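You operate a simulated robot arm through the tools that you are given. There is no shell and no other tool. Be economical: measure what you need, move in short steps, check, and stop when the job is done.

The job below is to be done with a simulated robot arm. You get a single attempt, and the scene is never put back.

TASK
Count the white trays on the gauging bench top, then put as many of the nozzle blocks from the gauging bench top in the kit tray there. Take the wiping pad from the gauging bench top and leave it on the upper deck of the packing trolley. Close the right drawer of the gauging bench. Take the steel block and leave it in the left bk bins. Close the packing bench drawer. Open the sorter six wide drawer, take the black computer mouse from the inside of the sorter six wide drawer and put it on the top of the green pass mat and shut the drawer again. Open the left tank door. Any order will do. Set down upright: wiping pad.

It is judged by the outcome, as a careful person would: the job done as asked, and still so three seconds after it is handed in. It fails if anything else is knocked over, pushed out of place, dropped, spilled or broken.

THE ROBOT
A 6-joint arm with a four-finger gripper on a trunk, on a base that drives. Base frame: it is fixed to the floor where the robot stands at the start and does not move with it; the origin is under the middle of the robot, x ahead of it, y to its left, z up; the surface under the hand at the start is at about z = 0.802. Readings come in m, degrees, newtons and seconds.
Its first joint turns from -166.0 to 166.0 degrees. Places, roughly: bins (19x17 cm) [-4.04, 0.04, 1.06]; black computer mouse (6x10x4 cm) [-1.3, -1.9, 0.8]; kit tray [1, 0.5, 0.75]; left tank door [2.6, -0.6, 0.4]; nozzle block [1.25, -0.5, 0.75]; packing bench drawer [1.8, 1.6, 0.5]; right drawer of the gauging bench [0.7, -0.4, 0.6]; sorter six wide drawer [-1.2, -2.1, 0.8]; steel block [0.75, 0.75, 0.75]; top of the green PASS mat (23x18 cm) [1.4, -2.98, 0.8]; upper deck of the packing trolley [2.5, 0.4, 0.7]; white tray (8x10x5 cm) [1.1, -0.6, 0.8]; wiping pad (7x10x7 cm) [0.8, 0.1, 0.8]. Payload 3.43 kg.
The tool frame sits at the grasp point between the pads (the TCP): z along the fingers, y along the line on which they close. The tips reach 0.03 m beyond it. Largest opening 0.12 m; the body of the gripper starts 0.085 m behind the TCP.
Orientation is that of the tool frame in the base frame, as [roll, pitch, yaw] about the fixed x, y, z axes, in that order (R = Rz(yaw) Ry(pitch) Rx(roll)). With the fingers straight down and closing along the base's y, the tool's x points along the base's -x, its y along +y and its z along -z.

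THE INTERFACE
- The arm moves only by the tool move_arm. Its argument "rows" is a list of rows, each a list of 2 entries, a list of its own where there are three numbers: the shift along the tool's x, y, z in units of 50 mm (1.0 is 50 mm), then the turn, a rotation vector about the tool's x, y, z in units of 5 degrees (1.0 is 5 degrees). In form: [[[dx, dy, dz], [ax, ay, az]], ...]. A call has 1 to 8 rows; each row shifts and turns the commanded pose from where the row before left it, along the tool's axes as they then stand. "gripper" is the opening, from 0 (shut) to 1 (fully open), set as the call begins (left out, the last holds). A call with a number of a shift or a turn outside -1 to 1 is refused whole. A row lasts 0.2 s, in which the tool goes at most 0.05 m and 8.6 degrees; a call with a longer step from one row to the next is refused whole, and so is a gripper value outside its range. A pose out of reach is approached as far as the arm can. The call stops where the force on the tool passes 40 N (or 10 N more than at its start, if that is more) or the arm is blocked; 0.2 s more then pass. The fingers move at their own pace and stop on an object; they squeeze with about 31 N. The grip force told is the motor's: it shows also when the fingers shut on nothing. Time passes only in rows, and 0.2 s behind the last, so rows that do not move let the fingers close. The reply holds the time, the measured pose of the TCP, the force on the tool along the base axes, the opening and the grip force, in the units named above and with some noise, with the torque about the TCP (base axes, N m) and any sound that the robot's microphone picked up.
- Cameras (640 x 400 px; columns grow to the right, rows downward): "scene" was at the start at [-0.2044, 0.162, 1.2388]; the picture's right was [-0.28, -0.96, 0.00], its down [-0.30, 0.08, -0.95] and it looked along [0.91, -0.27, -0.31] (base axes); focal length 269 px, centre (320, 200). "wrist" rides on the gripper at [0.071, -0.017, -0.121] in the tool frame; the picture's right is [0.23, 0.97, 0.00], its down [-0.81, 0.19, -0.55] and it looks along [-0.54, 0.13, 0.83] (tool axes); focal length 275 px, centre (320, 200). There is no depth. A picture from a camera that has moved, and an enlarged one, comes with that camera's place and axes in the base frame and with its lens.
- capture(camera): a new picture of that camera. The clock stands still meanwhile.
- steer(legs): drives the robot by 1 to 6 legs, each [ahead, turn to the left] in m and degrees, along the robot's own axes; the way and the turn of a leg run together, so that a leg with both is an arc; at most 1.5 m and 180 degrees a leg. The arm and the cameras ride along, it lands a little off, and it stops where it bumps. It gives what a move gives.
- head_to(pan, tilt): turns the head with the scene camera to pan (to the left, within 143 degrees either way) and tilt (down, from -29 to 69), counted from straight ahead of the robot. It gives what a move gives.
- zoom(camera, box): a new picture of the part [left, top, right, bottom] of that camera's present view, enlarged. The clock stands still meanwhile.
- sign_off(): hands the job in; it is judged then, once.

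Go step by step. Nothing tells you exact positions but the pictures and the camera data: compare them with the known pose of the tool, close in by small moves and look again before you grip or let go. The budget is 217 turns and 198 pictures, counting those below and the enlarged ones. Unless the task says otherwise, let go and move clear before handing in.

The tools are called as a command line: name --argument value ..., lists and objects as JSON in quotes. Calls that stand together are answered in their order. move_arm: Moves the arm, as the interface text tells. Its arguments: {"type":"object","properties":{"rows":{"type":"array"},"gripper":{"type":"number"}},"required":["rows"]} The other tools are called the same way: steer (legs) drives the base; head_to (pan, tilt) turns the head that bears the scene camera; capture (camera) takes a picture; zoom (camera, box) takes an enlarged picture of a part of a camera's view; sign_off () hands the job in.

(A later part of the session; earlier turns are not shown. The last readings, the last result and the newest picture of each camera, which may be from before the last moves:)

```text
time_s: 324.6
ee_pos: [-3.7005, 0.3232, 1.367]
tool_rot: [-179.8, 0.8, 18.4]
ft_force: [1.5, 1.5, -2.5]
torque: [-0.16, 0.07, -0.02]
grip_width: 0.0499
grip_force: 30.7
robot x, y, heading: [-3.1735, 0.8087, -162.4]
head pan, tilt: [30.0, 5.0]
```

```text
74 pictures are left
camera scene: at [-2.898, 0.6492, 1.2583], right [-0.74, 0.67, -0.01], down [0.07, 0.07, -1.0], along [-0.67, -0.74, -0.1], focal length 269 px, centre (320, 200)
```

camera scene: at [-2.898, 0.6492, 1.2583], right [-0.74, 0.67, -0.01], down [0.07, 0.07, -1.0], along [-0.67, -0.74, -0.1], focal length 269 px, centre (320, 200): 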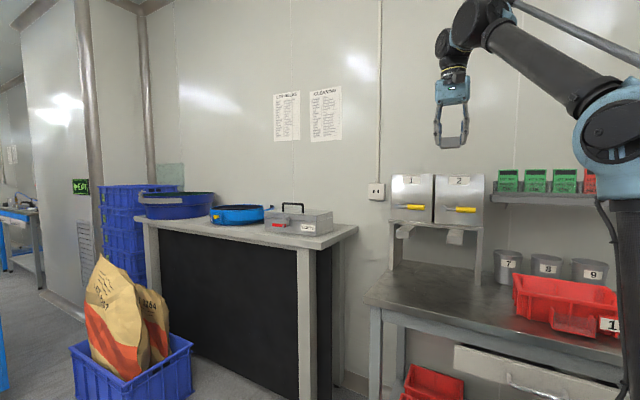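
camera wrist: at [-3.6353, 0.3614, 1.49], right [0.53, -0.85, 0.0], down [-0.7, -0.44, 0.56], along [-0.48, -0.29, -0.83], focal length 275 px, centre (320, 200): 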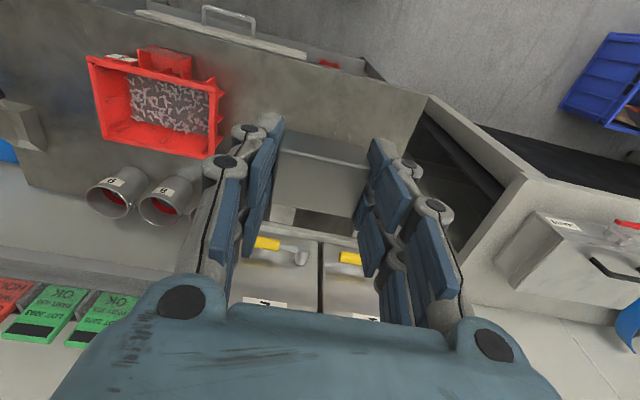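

move_arm --rows '[[[-0.7, 0.6, -0.2], [0, 0, 0]], [[-0.7, 0.6, -0.2], [0, 0, 0]], [[-0.7, 0.6, -0.2], [0, 0, 0]], [[-0.7, 0.6, -0.2], [0, 0, 0]], [[-0.7, 0.6, 0], [0, 0, 0]]]'

capture --camera "wrist"

zoom --camera "scene" --box '[360, 130, 520, 250]'

```text
time_s: 325.8
ee_pos: [-3.7714, 0.1983, 1.3421]
tool_rot: [180.0, 0.6, 18.4]
ft_force: [-0.8, -1.5, -4.2]
torque: [0.06, -0.05, 0.0]
grip_width: 0.0497
grip_force: 30.8
out of reach, approached as far as the arm can: row 2, 3, 4, 5
robot x, y, heading: [-3.1744, 0.807, -162.3]
head pan, tilt: [30.0, 5.0]
```

```text
73 pictures are left
camera wrist: at [-3.7072, 0.2376, 1.463], right [0.53, -0.85, 0.0], down [-0.7, -0.44, 0.56], along [-0.48, -0.29, -0.83], focal length 275 px, centre (320, 200)
```

wrist: 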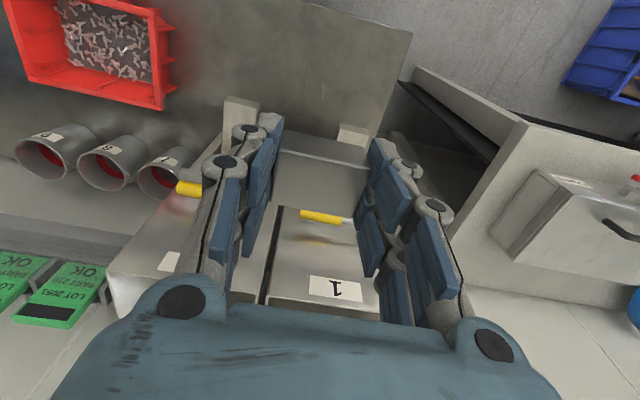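

```text
3.33 times, centred on (440, 190) of scene
camera zoom: at [-2.899, 0.6481, 1.2584], right [-0.74, 0.67, -0.01], down [0.07, 0.07, -1.0], along [-0.67, -0.74, -0.1], focal length 898 px, centre (-80, 233)
```

zoom: 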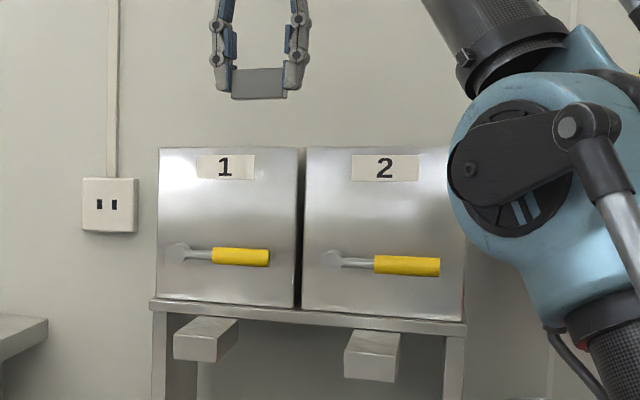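

Drive 0.2 m closer so the arm has reach, then look at the hopper tops.

steer --legs '[[0.2, 0]]'

capture --camera "wrist"

head_to --pan 40 --tilt 10

capture --camera "scene"

```text
time_s: 327.4
ee_pos: [-3.9604, 0.1374, 1.3431]
tool_rot: [-180.0, 0.6, 18.4]
ft_force: [0.7, 0.3, -3.3]
torque: [0.02, 0.0, 0.03]
grip_width: 0.0493
grip_force: 31.0
robot x, y, heading: [-3.3692, 0.7461, -162.2]
head pan, tilt: [30.0, 5.0]
```

```text
71 pictures are left
camera wrist: at [-3.8955, 0.1766, 1.464], right [0.53, -0.85, -0.01], down [-0.7, -0.44, 0.56], along [-0.48, -0.29, -0.83], focal length 275 px, centre (320, 200)
```

wrist: 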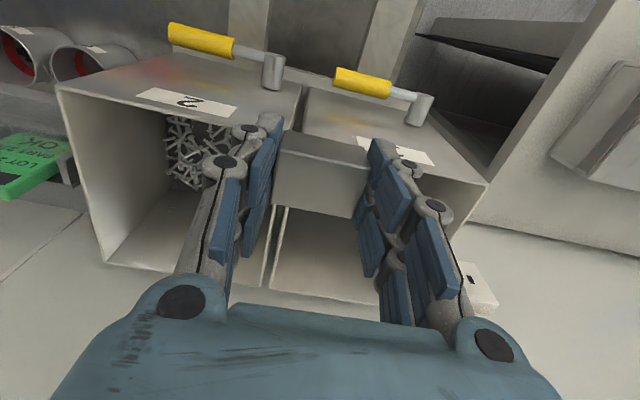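

```text
time_s: 328.1
ee_pos: [-3.9446, 0.1432, 1.3532]
tool_rot: [180.0, 1.4, 18.5]
ft_force: [-0.1, -0.3, -3.7]
torque: [-0.01, -0.03, 0.02]
grip_width: 0.0497
grip_force: 30.8
robot x, y, heading: [-3.3648, 0.7467, -162.0]
head pan, tilt: [40.0, 10.0]
```

```text
70 pictures are left
camera scene: at [-3.0783, 0.5749, 1.2509], right [-0.85, 0.53, -0.01], down [0.1, 0.15, -0.98], along [-0.52, -0.83, -0.18], focal length 269 px, centre (320, 200)
```

scene: 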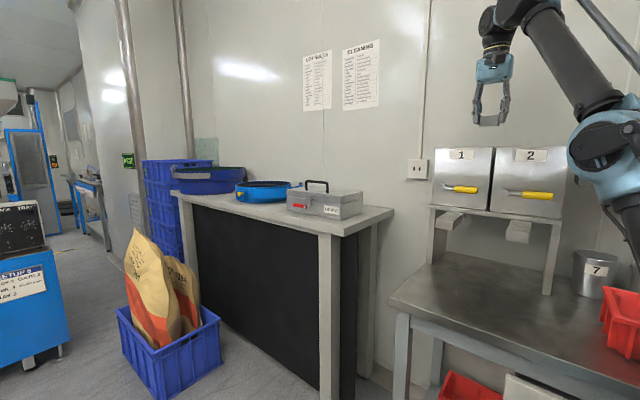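

The hoppers are open-topped bins; bin 1 is the left one, centre (-4.04, 0.035). Move over it.

move_arm --rows '[[[-0.6, 0.35, 0], [0, 0.25, 0]], [[-0.63, 0.36, 0], [0, 0, 0]], [[-0.63, 0.36, 0], [0, 0, 0]], [[-0.63, 0.36, 0], [0, 0, 0]]]'

capture --camera "wrist"

capture --camera "scene"

```text
time_s: 329.1
ee_pos: [-3.9936, 0.0983, 1.2971]
tool_rot: [-180.0, 0.2, 18.5]
ft_force: [0.6, 0.5, -4.2]
torque: [-0.04, 0.01, -0.03]
grip_width: 0.0499
grip_force: 30.8
out of reach, approached as far as the arm can: row 1, 2, 3, 4
robot x, y, heading: [-3.3648, 0.7452, -162.2]
head pan, tilt: [40.0, 10.0]
```

```text
69 pictures are left
camera wrist: at [-3.9302, 0.1366, 1.4198], right [0.53, -0.85, 0.0], down [-0.71, -0.44, 0.55], along [-0.47, -0.29, -0.83], focal length 275 px, centre (320, 200)
```

wrist: 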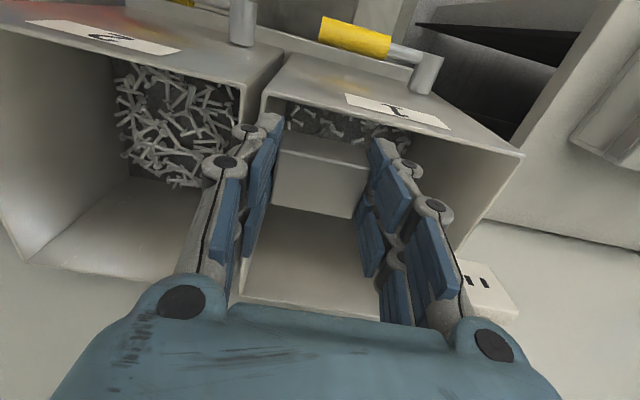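

```text
68 pictures are left
camera scene: at [-3.0782, 0.5749, 1.2509], right [-0.85, 0.53, -0.01], down [0.1, 0.15, -0.98], along [-0.52, -0.83, -0.18], focal length 269 px, centre (320, 200)
```

scene: 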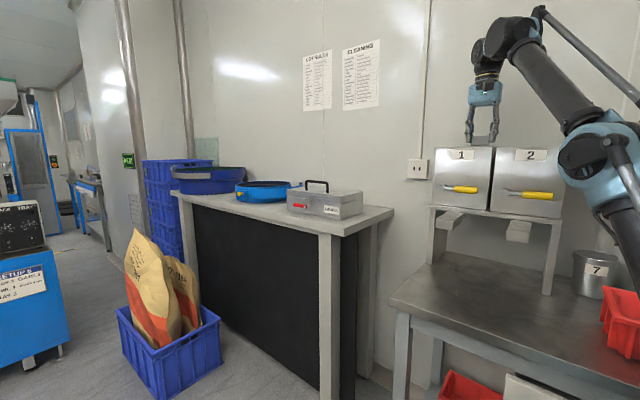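

At full stretch the arm sinks too low. I'll back off, tilt the tool 40° forward to gain height and reach.

move_arm --rows '[[[0.8, -0.2, -0.3], [0, 0, 0]], [[0.8, -0.2, -0.3], [0, 0, 0]], [[0, 0, 0], [0, -1, 0]], [[0, 0, 0], [0, -1, 0]], [[0, 0, 0], [0, -1, 0]], [[0, 0, 0], [0, -1, 0]], [[0, 0, 0], [0, -1, 0]], [[0, 0, 0], [0, -1, 0]]]'

move_arm --rows '[[[0, 0, 0], [0, -1, 0]], [[0, 0, 0], [0, -1, 0]], [[-0.64, 0, -0.76], [0, 0, 0]]]'

capture --camera "wrist"

```text
time_s: 330.9
ee_pos: [-3.9232, 0.1422, 1.3287]
tool_rot: [-180.0, 30.2, 18.5]
ft_force: [-0.4, -0.4, -4.5]
torque: [0.04, -0.04, 0.0]
grip_width: 0.0496
grip_force: 30.9
robot x, y, heading: [-3.3641, 0.749, -162.1]
head pan, tilt: [40.0, 10.0]
```

```text
time_s: 331.7
ee_pos: [-3.9232, 0.1415, 1.3776]
tool_rot: [-179.9, 40.2, 18.5]
ft_force: [-0.1, 0.5, -4.3]
torque: [0.0, -0.08, 0.03]
grip_width: 0.0498
grip_force: 30.9
robot x, y, heading: [-3.3667, 0.7465, -162.2]
head pan, tilt: [40.0, 10.0]
```

```text
67 pictures are left
camera wrist: at [-3.8021, 0.1995, 1.4256], right [0.47, -0.87, -0.15], down [-0.19, -0.27, 0.95], along [-0.86, -0.42, -0.29], focal length 275 px, centre (320, 200)
```

wrist: 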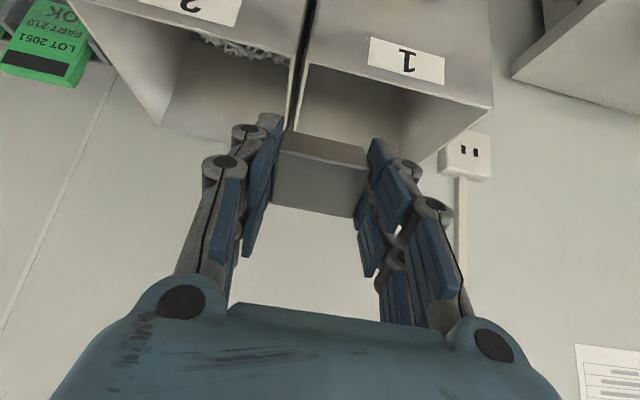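

move_arm --rows '[[[-0.51, 0.305, 0.43], [0, 0, 0]], [[-0.51, 0.305, 0.43], [0, 0, 0]], [[-0.51, 0.305, 0.43], [0, 0, 0]], [[-0.42, 0.305, 0.35], [0, 0, 0]]]'

capture --camera "wrist"

zoom --camera "scene" --box '[410, 80, 590, 220]'

```text
time_s: 332.7
ee_pos: [-4.0232, 0.0435, 1.3785]
tool_rot: [-179.7, 40.0, 18.6]
ft_force: [0.4, 0.5, -2.0]
torque: [-0.06, -0.07, 0.04]
grip_width: 0.05
grip_force: 30.9
robot x, y, heading: [-3.3644, 0.7469, -162.4]
head pan, tilt: [40.0, 10.0]
```

```text
66 pictures are left
camera wrist: at [-3.9013, 0.1021, 1.427], right [0.47, -0.87, -0.15], down [-0.19, -0.27, 0.94], along [-0.86, -0.42, -0.29], focal length 275 px, centre (320, 200)
```

wrist: 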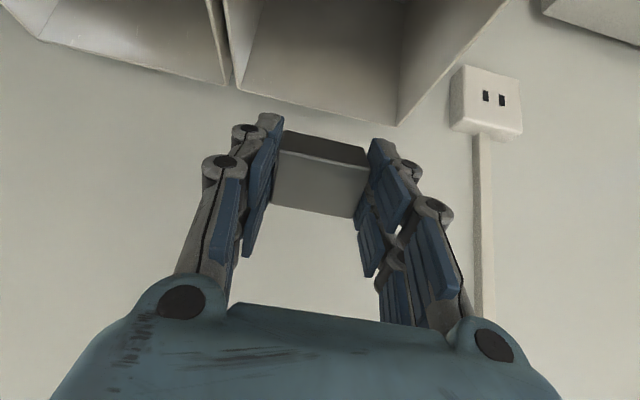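

```text
2.86 times, centred on (500, 150) of scene
camera zoom: at [-3.0777, 0.5753, 1.2509], right [-0.85, 0.53, -0.01], down [0.1, 0.15, -0.98], along [-0.52, -0.83, -0.18], focal length 770 px, centre (-194, 343)
```

zoom: 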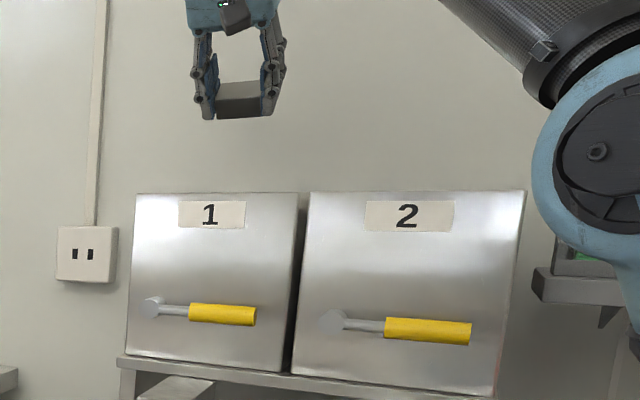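

Centred over bin 1. Lower a little, then straighten the tool as it goes down inside.

move_arm --rows '[[[0.64, 0, 0.75], [0, 0, 0]], [[0.64, 0, 0.75], [0, 0, 0]], [[0.1, 0, 0.15], [0, 1, 0]], [[0.1, 0, 0.17], [0, 1, 0]], [[0.1, 0, 0.19], [0, 1, 0]], [[0.1, 0, 0.2], [0, 1, 0]], [[0.07, 0, 0.22], [0, 1, 0]], [[0.05, 0, 0.22], [0, 1, 0]]]'

capture --camera "wrist"

zoom --camera "scene" --box '[410, 80, 590, 220]'

```text
time_s: 334.5
ee_pos: [-4.0273, 0.0453, 1.2171]
tool_rot: [-179.9, 10.0, 18.4]
ft_force: [-0.1, 1.1, -2.8]
torque: [-0.01, 0.04, -0.05]
grip_width: 0.0499
grip_force: 31.2
robot x, y, heading: [-3.365, 0.7486, -162.1]
head pan, tilt: [40.0, 10.0]
```

```text
64 pictures are left
camera wrist: at [-3.9444, 0.0895, 1.3248], right [0.52, -0.85, -0.04], down [-0.6, -0.41, 0.69], along [-0.6, -0.33, -0.73], focal length 275 px, centre (320, 200)
```

wrist: 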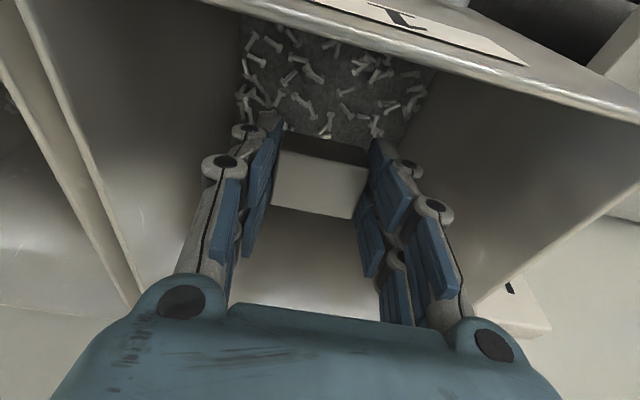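

```text
2.86 times, centred on (500, 150) of scene
camera zoom: at [-3.0779, 0.575, 1.2509], right [-0.85, 0.53, -0.01], down [0.1, 0.15, -0.98], along [-0.52, -0.83, -0.18], focal length 770 px, centre (-194, 343)
```

zoom: 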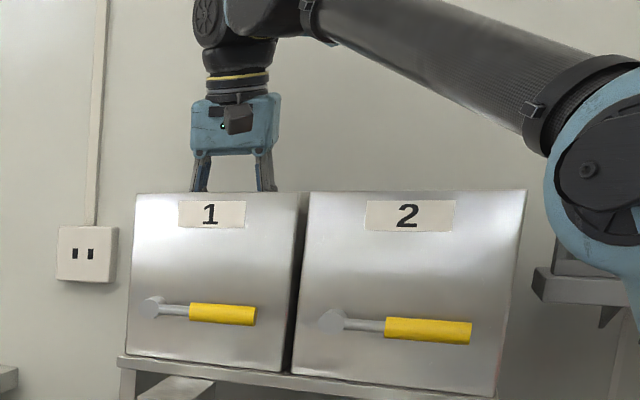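

Inside bin 1 now. Lower further gently.

move_arm --rows '[[[0, 0, 0.3], [0, 0.8, 0]], [[0, 0, 0.3], [0, 0.8, 0]], [[-0.1, 0, 0.3], [0, 0, 0]], [[-0.1, 0, 0.3], [0, 0, 0]], [[0, 0, 0.3], [0, 0, 0]]]'

capture --camera "wrist"

zoom --camera "scene" --box '[410, 80, 590, 220]'

```text
time_s: 335.7
ee_pos: [-4.0413, 0.0405, 1.1424]
tool_rot: [-179.9, 2.1, 18.4]
ft_force: [0.8, -0.2, -3.7]
torque: [0.02, -0.02, 0.03]
grip_width: 0.0496
grip_force: 30.8
robot x, y, heading: [-3.3638, 0.7452, -162.2]
head pan, tilt: [40.0, 10.0]
```

```text
62 pictures are left
camera wrist: at [-3.9741, 0.08, 1.2622], right [0.53, -0.85, -0.01], down [-0.69, -0.43, 0.58], along [-0.5, -0.3, -0.81], focal length 275 px, centre (320, 200)
```

wrist: 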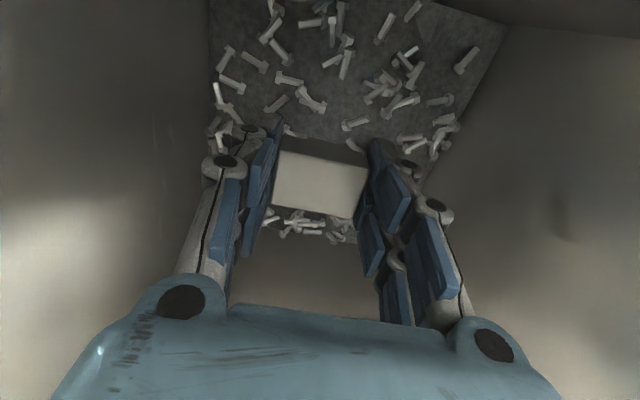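

```text
2.86 times, centred on (500, 150) of scene
camera zoom: at [-3.0782, 0.5748, 1.2509], right [-0.85, 0.53, -0.01], down [0.1, 0.15, -0.98], along [-0.52, -0.83, -0.18], focal length 770 px, centre (-194, 343)
```

zoom: 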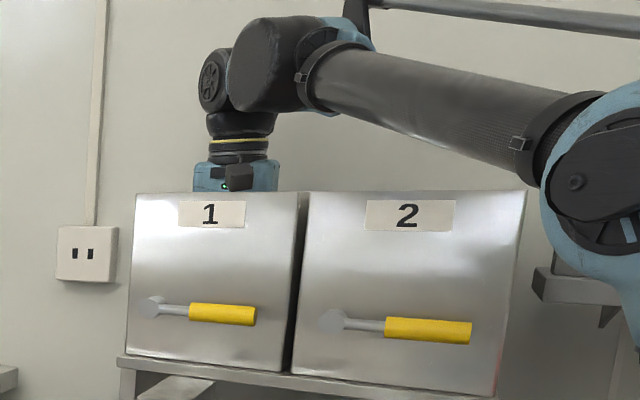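

move_arm --rows '[[[0, 0, 0.2], [0, 0, 0]], [[0, 0, 0.2], [0, 0, 0]]]'

capture --camera "wrist"

```text
time_s: 336.0
ee_pos: [-4.0197, 0.0466, 1.1577]
tool_rot: [180.0, 2.9, 18.4]
ft_force: [5.7, 0.1, -1.9]
torque: [0.0, 0.3, 0.02]
grip_width: 0.0497
grip_force: 31.0
robot x, y, heading: [-3.3673, 0.7469, -162.3]
head pan, tilt: [40.0, 10.0]
stopped in row 1: the force on the tool passed its limit at 92 N (the readings are from after the stop); the commanded pose is now the measured one
```

```text
60 pictures are left
camera wrist: at [-3.9516, 0.0865, 1.2756], right [0.53, -0.85, -0.01], down [-0.68, -0.43, 0.59], along [-0.51, -0.3, -0.81], focal length 275 px, centre (320, 200)
```

wrist: 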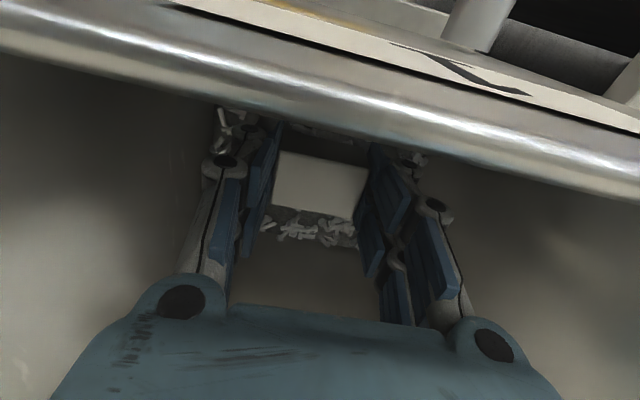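

The block has nearly met the bin floor. Release here and withdraw straight up.

move_arm --rows '[[[-0.2, 0, 0.12], [0, 0, 0]], [[0, 0, 0.1], [0, 0, 0]]]'

move_arm --rows '[[[0, 0, 0], [0, 0, 0]], [[0, 0, 0], [0, 0, 0]]]' --gripper 0.6

capture --camera "wrist"

```text
time_s: 336.6
ee_pos: [-4.0356, 0.0423, 1.1455]
tool_rot: [-180.0, 2.8, 18.3]
ft_force: [-2.7, -9.4, 36.0]
torque: [2.78, -3.52, -0.63]
grip_width: 0.0499
grip_force: 31.4
robot x, y, heading: [-3.3633, 0.7483, -162.2]
head pan, tilt: [40.0, 10.0]
```

```text
time_s: 337.0
ee_pos: [-4.0232, 0.0449, 1.1535]
tool_rot: [179.9, 3.6, 18.4]
ft_force: [-0.9, -1.4, -2.3]
torque: [0.2, -0.12, -0.01]
grip_width: 0.0723
grip_force: 0.1
robot x, y, heading: [-3.3639, 0.7473, -162.1]
head pan, tilt: [40.0, 10.0]
stopped in row 2: the force on the tool passed its limit at 49 N (the readings are from after the stop); the commanded pose is now the measured one
```

```text
59 pictures are left
camera wrist: at [-3.9527, 0.0865, 1.2721], right [0.53, -0.85, -0.01], down [-0.68, -0.43, 0.6], along [-0.52, -0.31, -0.8], focal length 275 px, centre (320, 200)
```

wrist: 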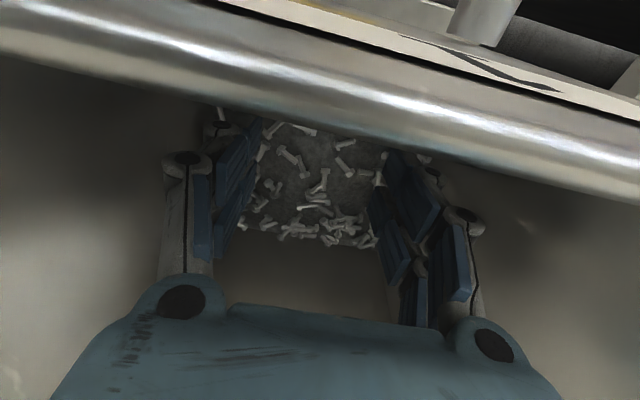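

Released. Withdraw upward, tilting back as before to keep reach.

move_arm --rows '[[[-0.15, 0, -0.3], [0, -0.3, 0]], [[-0.1, 0, -0.35], [0, -0.5, 0]], [[-0.1, 0, -0.35], [0, -0.5, 0]], [[-0.05, 0, -0.22], [0, -1, 0]], [[-0.07, 0, -0.22], [0, -1, 0]], [[-0.1, 0, -0.2], [0, -1, 0]], [[-0.1, 0, -0.19], [0, -1, 0]], [[-0.1, 0, -0.17], [0, -1, 0]]]'

move_arm --rows '[[[-0.1, 0, -0.15], [0, -1, 0]], [[-0.64, 0, -0.75], [0, 0, 0]], [[-0.64, 0, -0.75], [0, 0, 0]]]'

capture --camera "wrist"

capture --camera "scene"

```text
time_s: 338.8
ee_pos: [-4.0385, 0.0403, 1.2606]
tool_rot: [-180.0, 35.1, 18.4]
ft_force: [0.2, 0.1, 0.3]
torque: [0.02, -0.02, -0.01]
grip_width: 0.0723
grip_force: 0.1
robot x, y, heading: [-3.3643, 0.7492, -162.3]
head pan, tilt: [40.0, 10.0]
```

```text
time_s: 339.6
ee_pos: [-4.0404, 0.0427, 1.37]
tool_rot: [179.9, 40.0, 18.3]
ft_force: [-0.3, 0.5, 0.1]
torque: [-0.05, -0.06, 0.04]
grip_width: 0.0722
grip_force: 0.0
robot x, y, heading: [-3.3709, 0.7499, -162.1]
head pan, tilt: [40.0, 10.0]
```

```text
58 pictures are left
camera wrist: at [-3.9196, 0.1003, 1.4176], right [0.47, -0.87, -0.15], down [-0.19, -0.26, 0.94], along [-0.86, -0.42, -0.29], focal length 275 px, centre (320, 200)
```

wrist: 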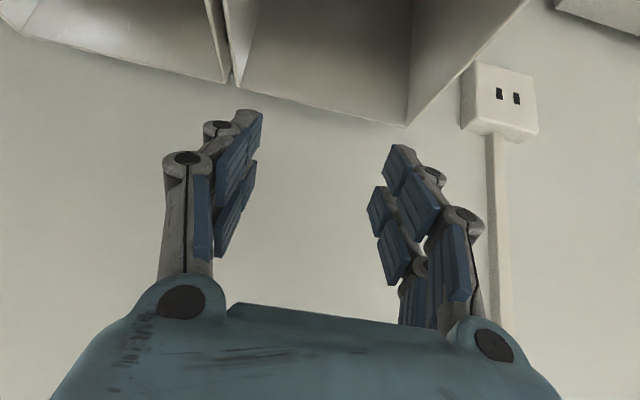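

```text
57 pictures are left
camera scene: at [-3.078, 0.5752, 1.2509], right [-0.85, 0.53, -0.01], down [0.1, 0.15, -0.98], along [-0.52, -0.83, -0.18], focal length 269 px, centre (320, 200)
```

scene: 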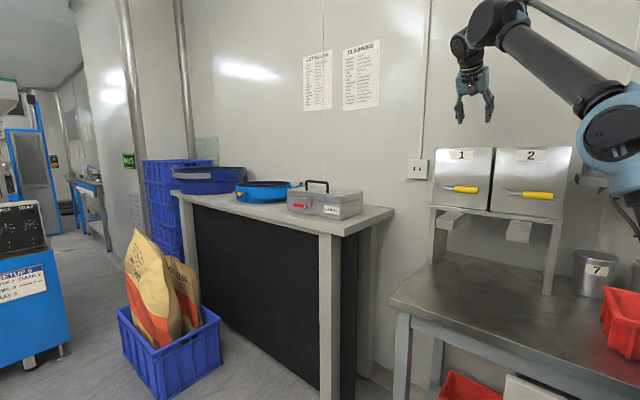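

move_arm --rows '[[[0.51, -0.2, -0.43], [0, 0, 0]], [[0.51, -0.2, -0.43], [0, 0, 0]], [[0, 0, 0], [0, 1, 0]], [[0, 0, 0], [0, 1, 0]], [[0, 0, 0], [0, 1, 0]], [[0, 0, 0], [0, 1, 0]], [[0, 0, 0], [0, 1, 0]]]' --gripper 1

capture --camera "wrist"

```text
time_s: 341.2
ee_pos: [-3.9753, 0.092, 1.3506]
tool_rot: [179.9, 14.8, 18.4]
ft_force: [-0.2, -0.4, -1.4]
torque: [0.09, 0.0, -0.05]
grip_width: 0.12
grip_force: 0.0
out of reach, approached as far as the arm can: row 6, 7
robot x, y, heading: [-3.3673, 0.7446, -162.3]
head pan, tilt: [40.0, 10.0]
```

```text
56 pictures are left
camera wrist: at [-3.8855, 0.1393, 1.449], right [0.52, -0.85, -0.06], down [-0.55, -0.38, 0.74], along [-0.66, -0.35, -0.67], focal length 275 px, centre (320, 200)
```

wrist: 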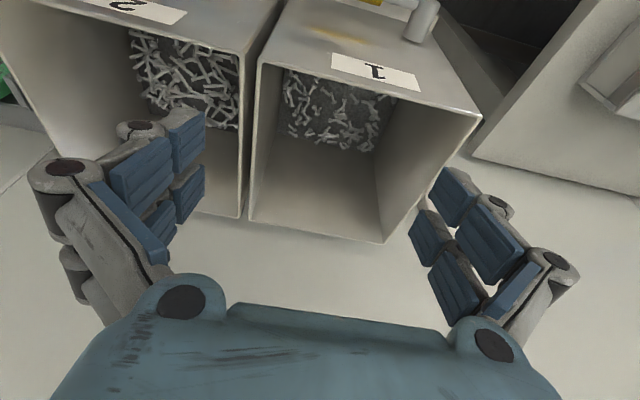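

The bin floor slopes to the front where the block has slid. Retract the arm and drive toward the sorter machine.

move_arm --rows '[[[0.93, 0, -0.25], [0, 0, 0]], [[0.93, 0, -0.25], [0, 0, 0]], [[0.93, 0, -0.25], [0, 0, 0]], [[0.93, 0, -0.25], [0, 0, 0]], [[0.6, -0.75, -0.2], [0, 1, 0]], [[0.3, -0.95, 0], [0, 1, 0]], [[0, -1, 0], [0, 0.9, 0]], [[0, -1, 0], [0, 0, 0]]]' --gripper 0.5

move_arm --rows '[[[0, -1, 0], [0, 0, 0]], [[0, -1, 0], [0, 0, 0]], [[0, -1, 0], [0, 0, 0]], [[0, -1, 0], [0, 0, 0]], [[0, -1, 0], [0, 0, 0]], [[0, -1, 0], [0, 0, 0]], [[0, -0.7, 0.7], [0, 0, 0]], [[0, -0.7, 0.7], [0, 0, 0]]]'

steer --legs '[[-0.9, 0]]'

head_to --pan 100 --tilt 15

capture --camera "scene"

```text
time_s: 343.0
ee_pos: [-3.8066, 0.343, 1.3519]
tool_rot: [180.0, 0.5, 18.4]
ft_force: [0.0, 0.0, -0.6]
torque: [0.04, 0.0, 0.0]
grip_width: 0.0598
grip_force: 0.1
robot x, y, heading: [-3.3639, 0.7439, -162.3]
head pan, tilt: [40.0, 10.0]
```

```text
time_s: 344.8
ee_pos: [-3.924, 0.6952, 1.2785]
tool_rot: [179.9, 0.5, 18.3]
ft_force: [0.2, 0.3, 0.7]
torque: [0.0, 0.04, 0.03]
grip_width: 0.06
grip_force: 0.0
robot x, y, heading: [-3.3677, 0.7482, -161.8]
head pan, tilt: [40.0, 10.0]
```

```text
time_s: 349.6
ee_pos: [-3.0702, 0.9704, 1.2783]
tool_rot: [179.9, 0.5, 17.8]
ft_force: [0.6, 0.4, 0.5]
torque: [-0.01, -0.02, -0.04]
grip_width: 0.0599
grip_force: 0.0
robot x, y, heading: [-2.5124, 1.0152, -162.8]
head pan, tilt: [40.0, 10.0]
```

```text
time_s: 350.9
ee_pos: [-3.0546, 0.9751, 1.2863]
tool_rot: [179.9, 1.1, 17.9]
ft_force: [0.5, -0.3, 0.0]
torque: [-0.02, 0.01, -0.01]
grip_width: 0.0599
grip_force: 0.0
robot x, y, heading: [-2.5156, 1.0194, -162.7]
head pan, tilt: [100.0, 15.0]
```

```text
55 pictures are left
camera scene: at [-2.1322, 0.8399, 1.2438], right [-0.89, -0.46, -0.01], down [-0.11, 0.23, -0.97], along [0.45, -0.86, -0.26], focal length 269 px, centre (320, 200)
```

scene: 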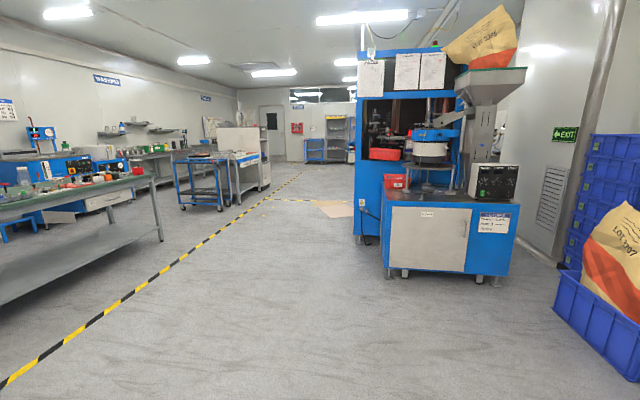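

The sorter stands at about (-1.2,-2.1), its front facing the bench area. Drive toward it and look closely.

steer --legs '[[0, 111], [1.2, 0], [0.9, 0], [0, -40]]'

head_to --pan 10 --tilt 20

capture --camera "scene"

```text
time_s: 368.8
ee_pos: [-1.2707, -1.1133, 1.286]
tool_rot: [179.9, 1.3, 92.1]
ft_force: [0.9, -0.2, -0.1]
torque: [0.03, 0.01, 0.02]
grip_width: 0.06
grip_force: 0.0
robot x, y, heading: [-1.1607, -0.5797, -88.5]
head pan, tilt: [100.0, 15.0]
```

```text
time_s: 370.4
ee_pos: [-1.271, -1.0986, 1.2918]
tool_rot: [-180.0, 2.0, 92.0]
ft_force: [-0.1, 0.1, 0.6]
torque: [0.01, 0.02, -0.03]
grip_width: 0.0597
grip_force: 0.0
robot x, y, heading: [-1.1623, -0.5789, -88.3]
head pan, tilt: [10.0, 20.0]
```

```text
54 pictures are left
camera scene: at [-0.9623, -0.3725, 1.2343], right [-0.98, -0.2, 0.0], down [-0.07, 0.35, -0.94], along [0.19, -0.92, -0.35], focal length 269 px, centre (320, 200)
```

scene: 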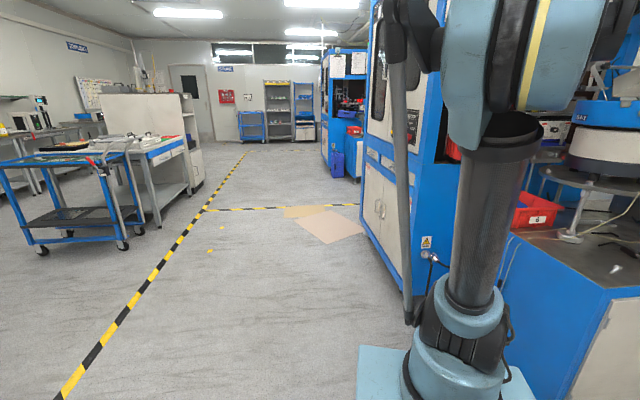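

The wide drawer is on the door face (facing the aisle). Drive round to stand in front of that face.

steer --legs '[[0, 38.5], [1.41, 0], [0, -112]]'

head_to --pan 0 --tilt 20

capture --camera "scene"

capture --camera "wrist"

```text
time_s: 384.8
ee_pos: [-0.7907, -1.7092, 1.2925]
tool_rot: [180.0, 1.9, 19.8]
ft_force: [0.0, 0.1, -0.5]
torque: [-0.03, 0.01, 0.01]
grip_width: 0.0599
grip_force: 0.1
robot x, y, heading: [-0.2565, -1.6661, -160.8]
head pan, tilt: [10.0, 20.0]
```

```text
time_s: 385.5
ee_pos: [-0.7747, -1.7049, 1.2974]
tool_rot: [-179.9, 2.6, 19.7]
ft_force: [0.1, 0.3, -0.2]
torque: [0.01, 0.04, 0.0]
grip_width: 0.0602
grip_force: 0.0
robot x, y, heading: [-0.2601, -1.6656, -160.7]
head pan, tilt: [0.0, 20.0]
```

```text
53 pictures are left
camera scene: at [-0.0057, -1.7809, 1.2342], right [-0.33, 0.94, 0.0], down [0.33, 0.12, -0.94], along [-0.88, -0.31, -0.35], focal length 269 px, centre (320, 200)
```

scene: 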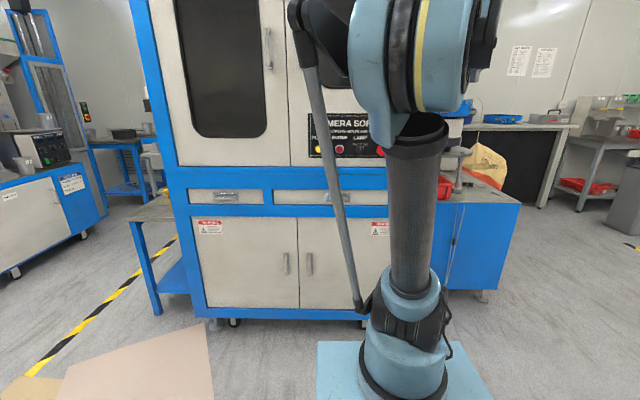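

```text
52 pictures are left
camera wrist: at [-0.7077, -1.6633, 1.4163], right [0.55, -0.84, -0.01], down [-0.67, -0.45, 0.59], along [-0.5, -0.31, -0.81], focal length 275 px, centre (320, 200)
```

wrist: 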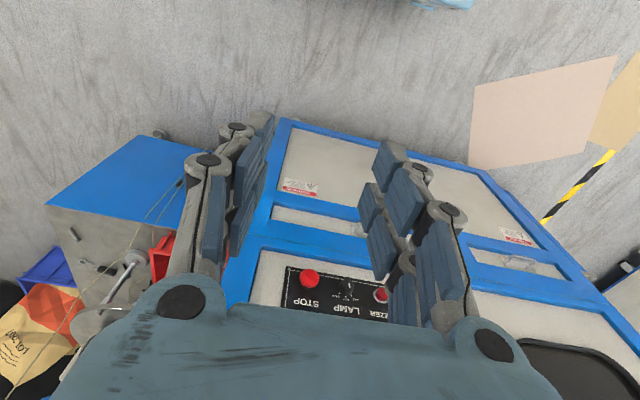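

Wide drawer's handle is at about u=-1.69, v=-1.60, z≈0.82. Back up a bit, then roll the tool so the fingers close vertically on the horizontal handle.

steer --legs '[[-0.25, -1.3]]'

move_arm --rows '[[[0, 0, 0], [0, 0.5, 1]], [[0, 0, 0], [0, 0, 1]], [[0, 0, 0], [0, 0, 1]], [[0, 0, 0], [0, 0, 1]], [[0, 0, 0], [0, 0, 1]], [[0, 0, 0], [0, 0, 1]], [[0, 0, 0], [0, 0, 1]], [[0, 0, 0], [0, 0, 1]]]'

move_arm --rows '[[[0, 0, 0], [0, 0, 1]], [[0, 0, 0], [0, 0, 1]], [[0, 0, 0], [0, 0, 1]], [[0, 0, 0], [0, 0, 1]], [[0, 0, 0], [0, 0, 1]], [[0, 0, 0], [0, 0, 1]], [[0, 0, 0], [0, 0, 1]], [[0, 0, 0], [0, 0, 1]]]'

move_arm --rows '[[[0, 0, 0], [0, 0, 1]], [[0, 0, 0], [0, 0, 1]], [[0, 0, 0], [-1, 0, 0]], [[0, 0, 0], [-1, 0, 0]], [[0, 0, 0], [-1, 0, 0]], [[0, 0, 0], [-1, 0, 0]], [[0, 0, 0], [-1, 0, 0]], [[0, 0, 0], [-1, 0, 0]]]'

move_arm --rows '[[[0, 0, 0], [-1, 0, 0]], [[0, 0, 0], [-1, 0, 0]], [[0, 0, 0], [-1, 0, 0]], [[0, 0, 0], [-1, 0, 0]], [[0, 0, 0], [-1, 0, 0]], [[0, 0, 0], [-1, 0, 0]], [[0, 0, 0], [-1, 0, 0]]]'

capture --camera "wrist"

capture --camera "scene"

```text
time_s: 387.4
ee_pos: [-0.5379, -1.6119, 1.298]
tool_rot: [180.0, 2.5, 18.2]
ft_force: [0.7, 0.6, 0.1]
torque: [0.0, 0.04, 0.04]
grip_width: 0.0602
grip_force: 0.1
robot x, y, heading: [-0.0165, -1.5901, -162.0]
head pan, tilt: [0.0, 20.0]
```

```text
time_s: 389.2
ee_pos: [-0.5228, -1.6074, 1.3033]
tool_rot: [179.6, 0.5, -21.8]
ft_force: [-0.7, 0.4, 0.6]
torque: [-0.01, 0.02, 0.03]
grip_width: 0.0599
grip_force: 0.3
robot x, y, heading: [-0.0202, -1.5882, -162.5]
head pan, tilt: [0.0, 20.0]
```

```text
time_s: 391.0
ee_pos: [-0.5223, -1.6078, 1.3037]
tool_rot: [179.3, -0.1, -61.7]
ft_force: [0.0, 0.6, 0.3]
torque: [0.0, 0.02, 0.01]
grip_width: 0.0603
grip_force: 0.1
robot x, y, heading: [-0.0208, -1.5867, -162.4]
head pan, tilt: [0.0, 20.0]
```

```text
time_s: 392.8
ee_pos: [-0.5232, -1.6067, 1.304]
tool_rot: [149.0, 0.0, -71.8]
ft_force: [-0.5, 0.2, 0.5]
torque: [-0.01, -0.02, 0.01]
grip_width: 0.0601
grip_force: 0.3
robot x, y, heading: [-0.0162, -1.5896, -162.2]
head pan, tilt: [0.0, 20.0]
```

```text
time_s: 394.4
ee_pos: [-0.5251, -1.6084, 1.305]
tool_rot: [114.1, -0.2, -71.8]
ft_force: [0.2, -0.1, -0.9]
torque: [-0.02, 0.04, 0.0]
grip_width: 0.06
grip_force: 0.2
robot x, y, heading: [-0.0195, -1.5848, -162.4]
head pan, tilt: [0.0, 20.0]
```

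```text
51 pictures are left
camera wrist: at [-0.3916, -1.6396, 1.3397], right [-0.31, -0.34, 0.89], down [0.15, 0.9, 0.4], along [-0.94, 0.26, -0.22], focal length 275 px, centre (320, 200)
```

wrist: 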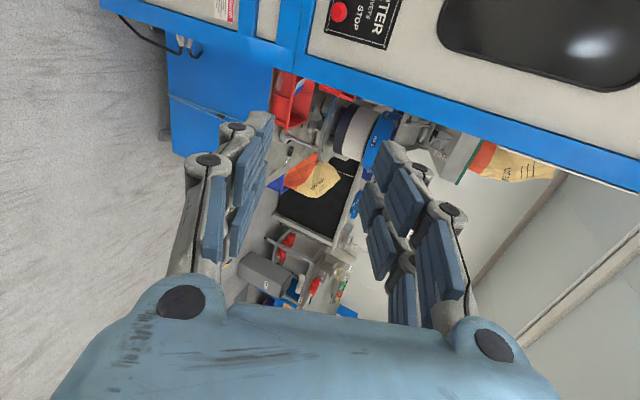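

```text
50 pictures are left
camera scene: at [0.2295, -1.7077, 1.2342], right [-0.3, 0.95, 0.0], down [0.34, 0.11, -0.94], along [-0.89, -0.28, -0.35], focal length 269 px, centre (320, 200)
```

scene: 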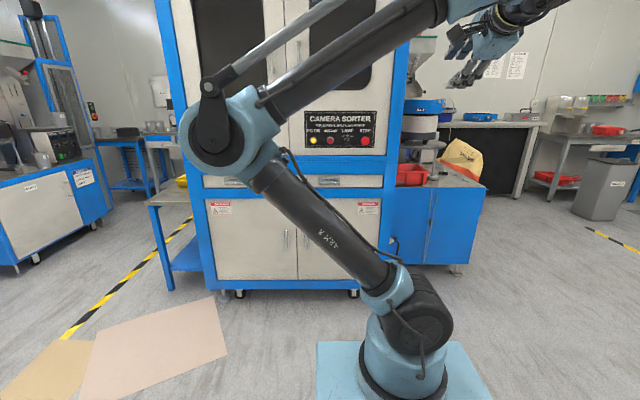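

zoom --camera "scene" --box '[200, 150, 400, 220]'

```text
3.20 times, centred on (300, 185) of scene
camera zoom: at [0.2295, -1.7077, 1.2342], right [-0.3, 0.95, 0.0], down [0.34, 0.11, -0.94], along [-0.89, -0.28, -0.35], focal length 862 px, centre (384, 248)
```

zoom: 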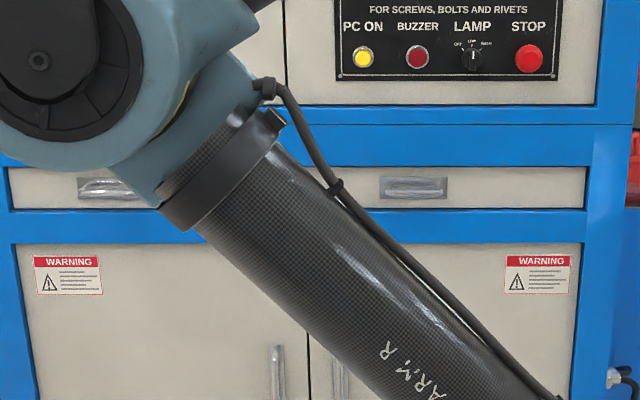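

Approach the handle with the tilted tool, stopping short to look.

move_arm --rows '[[[0.29, -0.24, 0.86], [0, 0, 0]], [[0.29, -0.24, 0.86], [0, 0, 0]], [[0.29, -0.24, 0.86], [0, 0, 0]], [[0.29, -0.24, 0.86], [0, 0, 0]], [[0.29, -0.24, 0.86], [0, 0, 0]], [[0.29, -0.24, 0.86], [0, 0, 0]], [[0.29, -0.24, 0.86], [0, 0, 0]], [[0.29, -0.24, 0.86], [0, 0, 0]]]'

move_arm --rows '[[[0.29, -0.24, 0.86], [0, 0, 0]], [[0.29, -0.24, 0.86], [0, 0, 0]], [[0.29, -0.24, 0.86], [0, 0, 0]], [[0.29, -0.24, 0.86], [0, 0, 0]], [[0.29, -0.24, 0.86], [0, 0, 0]], [[0.29, -0.24, 0.86], [0, 0, 0]], [[0.29, -0.24, 0.86], [0, 0, 0]]]'

capture --camera "wrist"

capture --camera "scene"

```text
time_s: 396.2
ee_pos: [-0.7467, -1.8034, 1.0728]
tool_rot: [114.2, -0.1, -71.7]
ft_force: [1.1, 0.4, -0.6]
torque: [-0.03, 0.04, 0.01]
grip_width: 0.0601
grip_force: 0.0
robot x, y, heading: [-0.0174, -1.5868, -162.3]
head pan, tilt: [0.0, 20.0]
```

```text
time_s: 397.8
ee_pos: [-0.9411, -1.9762, 0.872]
tool_rot: [114.2, -0.1, -71.8]
ft_force: [1.4, -0.2, 1.6]
torque: [0.0, 0.03, 0.01]
grip_width: 0.06
grip_force: 0.1
robot x, y, heading: [-0.017, -1.5846, -162.0]
head pan, tilt: [0.0, 20.0]
```

```text
48 pictures are left
camera wrist: at [-0.8075, -2.0066, 0.9085], right [-0.31, -0.34, 0.89], down [0.15, 0.9, 0.4], along [-0.94, 0.26, -0.23], focal length 275 px, centre (320, 200)
```

wrist: 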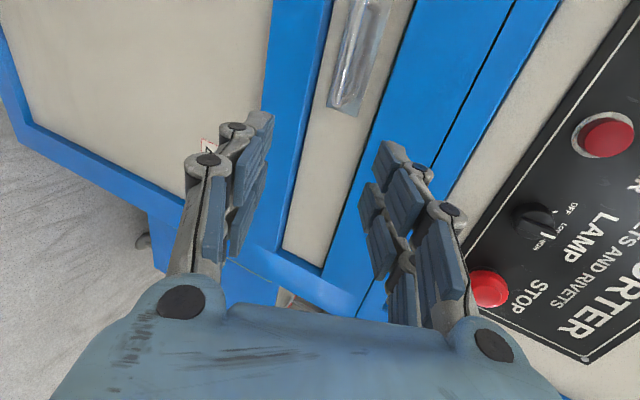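

```text
47 pictures are left
camera scene: at [0.2297, -1.7077, 1.2342], right [-0.3, 0.95, 0.0], down [0.34, 0.11, -0.94], along [-0.89, -0.28, -0.35], focal length 269 px, centre (320, 200)
```

scene: 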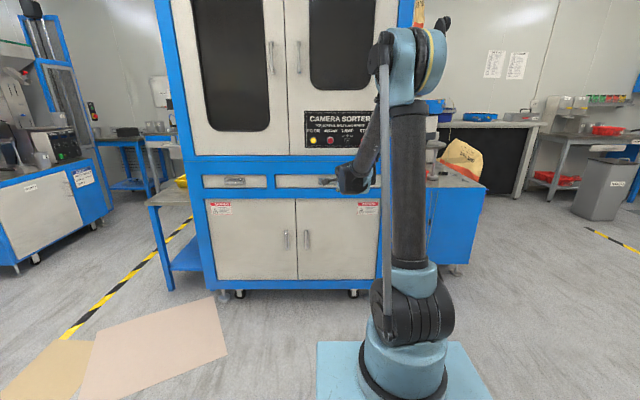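

move_arm --rows '[[[0.3, -0.03, 0.6], [0, 0, 0]], [[0.3, -0.03, 0.6], [0, 0, 0]], [[0.3, -0.03, 0.6], [0, 0, 0]]]'

capture --camera "wrist"

zoom --camera "scene" --box '[260, 140, 400, 220]'

```text
time_s: 398.6
ee_pos: [-1.0047, -2.0427, 0.8318]
tool_rot: [114.2, -0.1, -71.8]
ft_force: [-0.8, -0.4, -0.1]
torque: [0.01, 0.01, 0.02]
grip_width: 0.0599
grip_force: 0.0
robot x, y, heading: [-0.02, -1.5867, -162.0]
head pan, tilt: [0.0, 20.0]
```

```text
46 pictures are left
camera wrist: at [-0.8699, -2.0735, 0.8681], right [-0.31, -0.34, 0.89], down [0.15, 0.9, 0.4], along [-0.94, 0.26, -0.23], focal length 275 px, centre (320, 200)
```

wrist: 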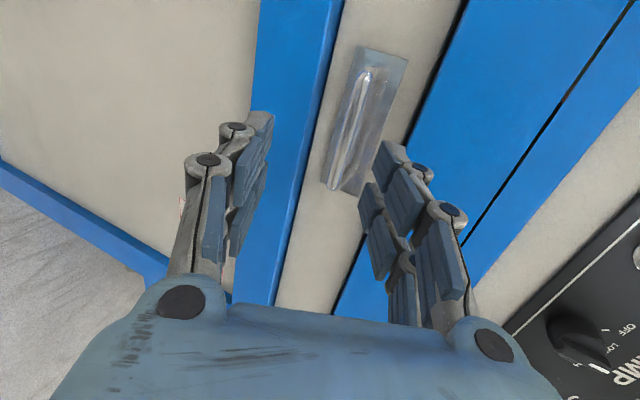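

```text
4.57 times, centred on (330, 180) of scene
camera zoom: at [0.2295, -1.7077, 1.2342], right [-0.3, 0.95, 0.0], down [0.34, 0.11, -0.94], along [-0.89, -0.28, -0.35], focal length 1231 px, centre (274, 291)
```

zoom: 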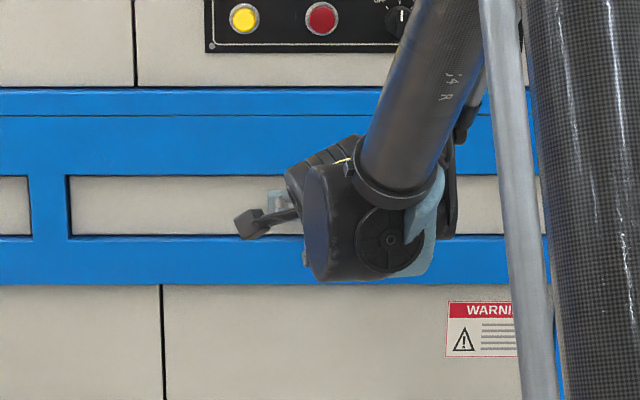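

Handle bar is aligned. Advance gently around it.

move_arm --rows '[[[0.07, 0.22, 0.6], [0, 0, 0]], [[0.07, 0.2, 0.4], [0, 0, 0]], [[0, 0, 0.2], [0, 0, 0]]]'

capture --camera "wrist"

```text
time_s: 399.4
ee_pos: [-1.0636, -2.0713, 0.8278]
tool_rot: [114.2, -0.1, -71.7]
ft_force: [7.2, -0.1, 1.7]
torque: [-0.01, 0.22, 0.0]
grip_width: 0.064
grip_force: 1.1
robot x, y, heading: [-0.0185, -1.5857, -162.3]
head pan, tilt: [0.0, 20.0]
```

```text
44 pictures are left
camera wrist: at [-0.9294, -2.1015, 0.8633], right [-0.31, -0.34, 0.89], down [0.15, 0.9, 0.4], along [-0.94, 0.26, -0.23], focal length 275 px, centre (320, 200)
```

wrist: 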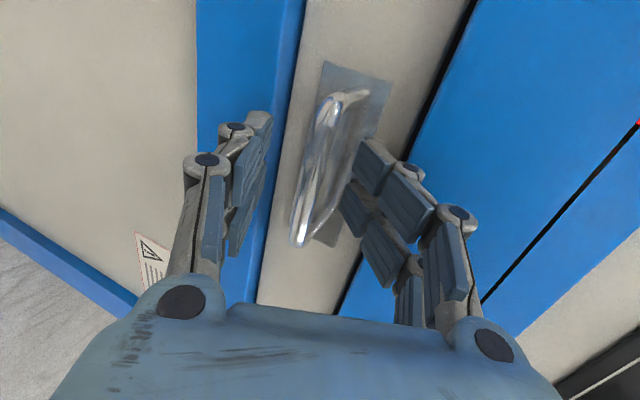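

move_arm --rows '[[[0, -0.1, -0.1], [0, 0, 0]]]'

move_arm --rows '[[[0, 0, 0], [0, 0, 0]], [[0, 0, 0], [0, 0, 0]], [[0, 0, 0], [0, 0, 0]]]' --gripper 0

capture --camera "wrist"

```text
time_s: 399.8
ee_pos: [-1.0574, -2.0665, 0.8261]
tool_rot: [114.3, -0.2, -71.7]
ft_force: [2.4, 1.5, 0.0]
torque: [-0.02, 0.08, -0.05]
grip_width: 0.0607
grip_force: 0.1
robot x, y, heading: [-0.0193, -1.5881, -162.5]
head pan, tilt: [0.0, 20.0]
```

```text
time_s: 400.6
ee_pos: [-1.058, -2.0673, 0.8253]
tool_rot: [114.1, -0.2, -71.7]
ft_force: [-1.5, 1.0, 6.5]
torque: [-0.04, 0.07, -0.05]
grip_width: 0.01
grip_force: 43.6
robot x, y, heading: [-0.0198, -1.5879, -162.3]
head pan, tilt: [0.0, 20.0]
```

```text
43 pictures are left
camera wrist: at [-0.9228, -2.0987, 0.8612], right [-0.31, -0.34, 0.89], down [0.15, 0.9, 0.4], along [-0.94, 0.26, -0.23], focal length 275 px, centre (320, 200)
```

wrist: 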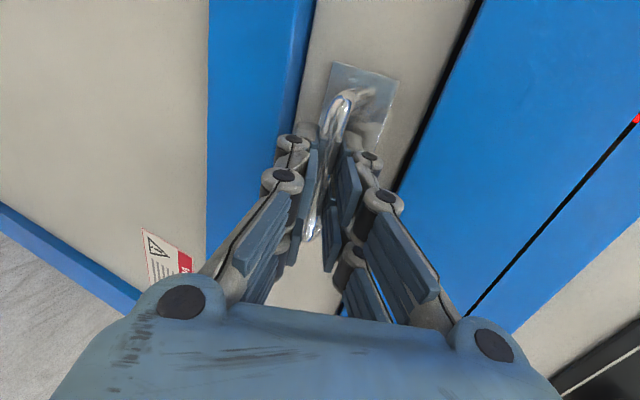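

Gripped. Pull the drawer straight out.

move_arm --rows '[[[0, -0.2, -0.46], [0, 0, 0]], [[0, -0.33, -0.73], [0, 0, 0]], [[0, -0.33, -0.73], [0, 0, 0]], [[0, -0.33, -0.73], [0, 0, 0]]]'

move_arm --rows '[[[0, -0.33, -0.73], [0, 0, 0]], [[0, -0.33, -0.73], [0, 0, 0]], [[0, -0.33, -0.73], [0, 0, 0]]]'

capture --camera "scene"

```text
time_s: 401.6
ee_pos: [-0.9193, -2.0227, 0.824]
tool_rot: [114.3, 0.0, -71.7]
ft_force: [-2.5, 5.0, 1.7]
torque: [0.05, -0.07, -0.25]
grip_width: 0.0099
grip_force: 43.8
robot x, y, heading: [-0.0165, -1.5857, -162.2]
head pan, tilt: [0.0, 20.0]
```

```text
time_s: 402.4
ee_pos: [-0.7943, -1.9811, 0.8318]
tool_rot: [114.0, -0.3, -71.7]
ft_force: [-0.7, -2.8, -92.1]
torque: [0.32, -1.02, 0.5]
grip_width: 0.0177
grip_force: 44.7
robot x, y, heading: [-0.018, -1.5893, -162.3]
head pan, tilt: [0.0, 20.0]
stopped in row 3: the force on the tool passed its limit at 51 N (the readings are from after the stop); the commanded pose is now the measured one
```

```text
42 pictures are left
camera scene: at [0.226, -1.7094, 1.2349], right [-0.3, 0.95, 0.0], down [0.34, 0.11, -0.93], along [-0.89, -0.28, -0.36], focal length 269 px, centre (320, 200)
```

scene: 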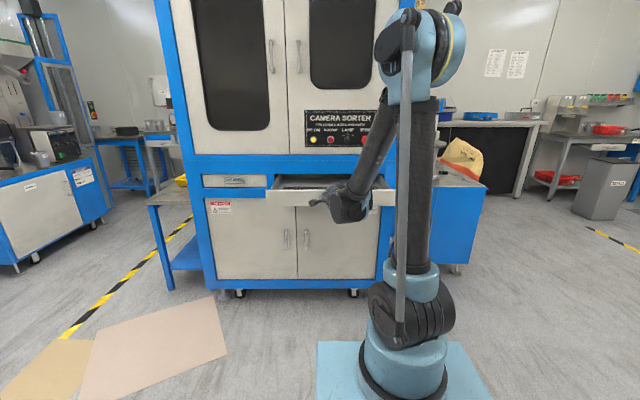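

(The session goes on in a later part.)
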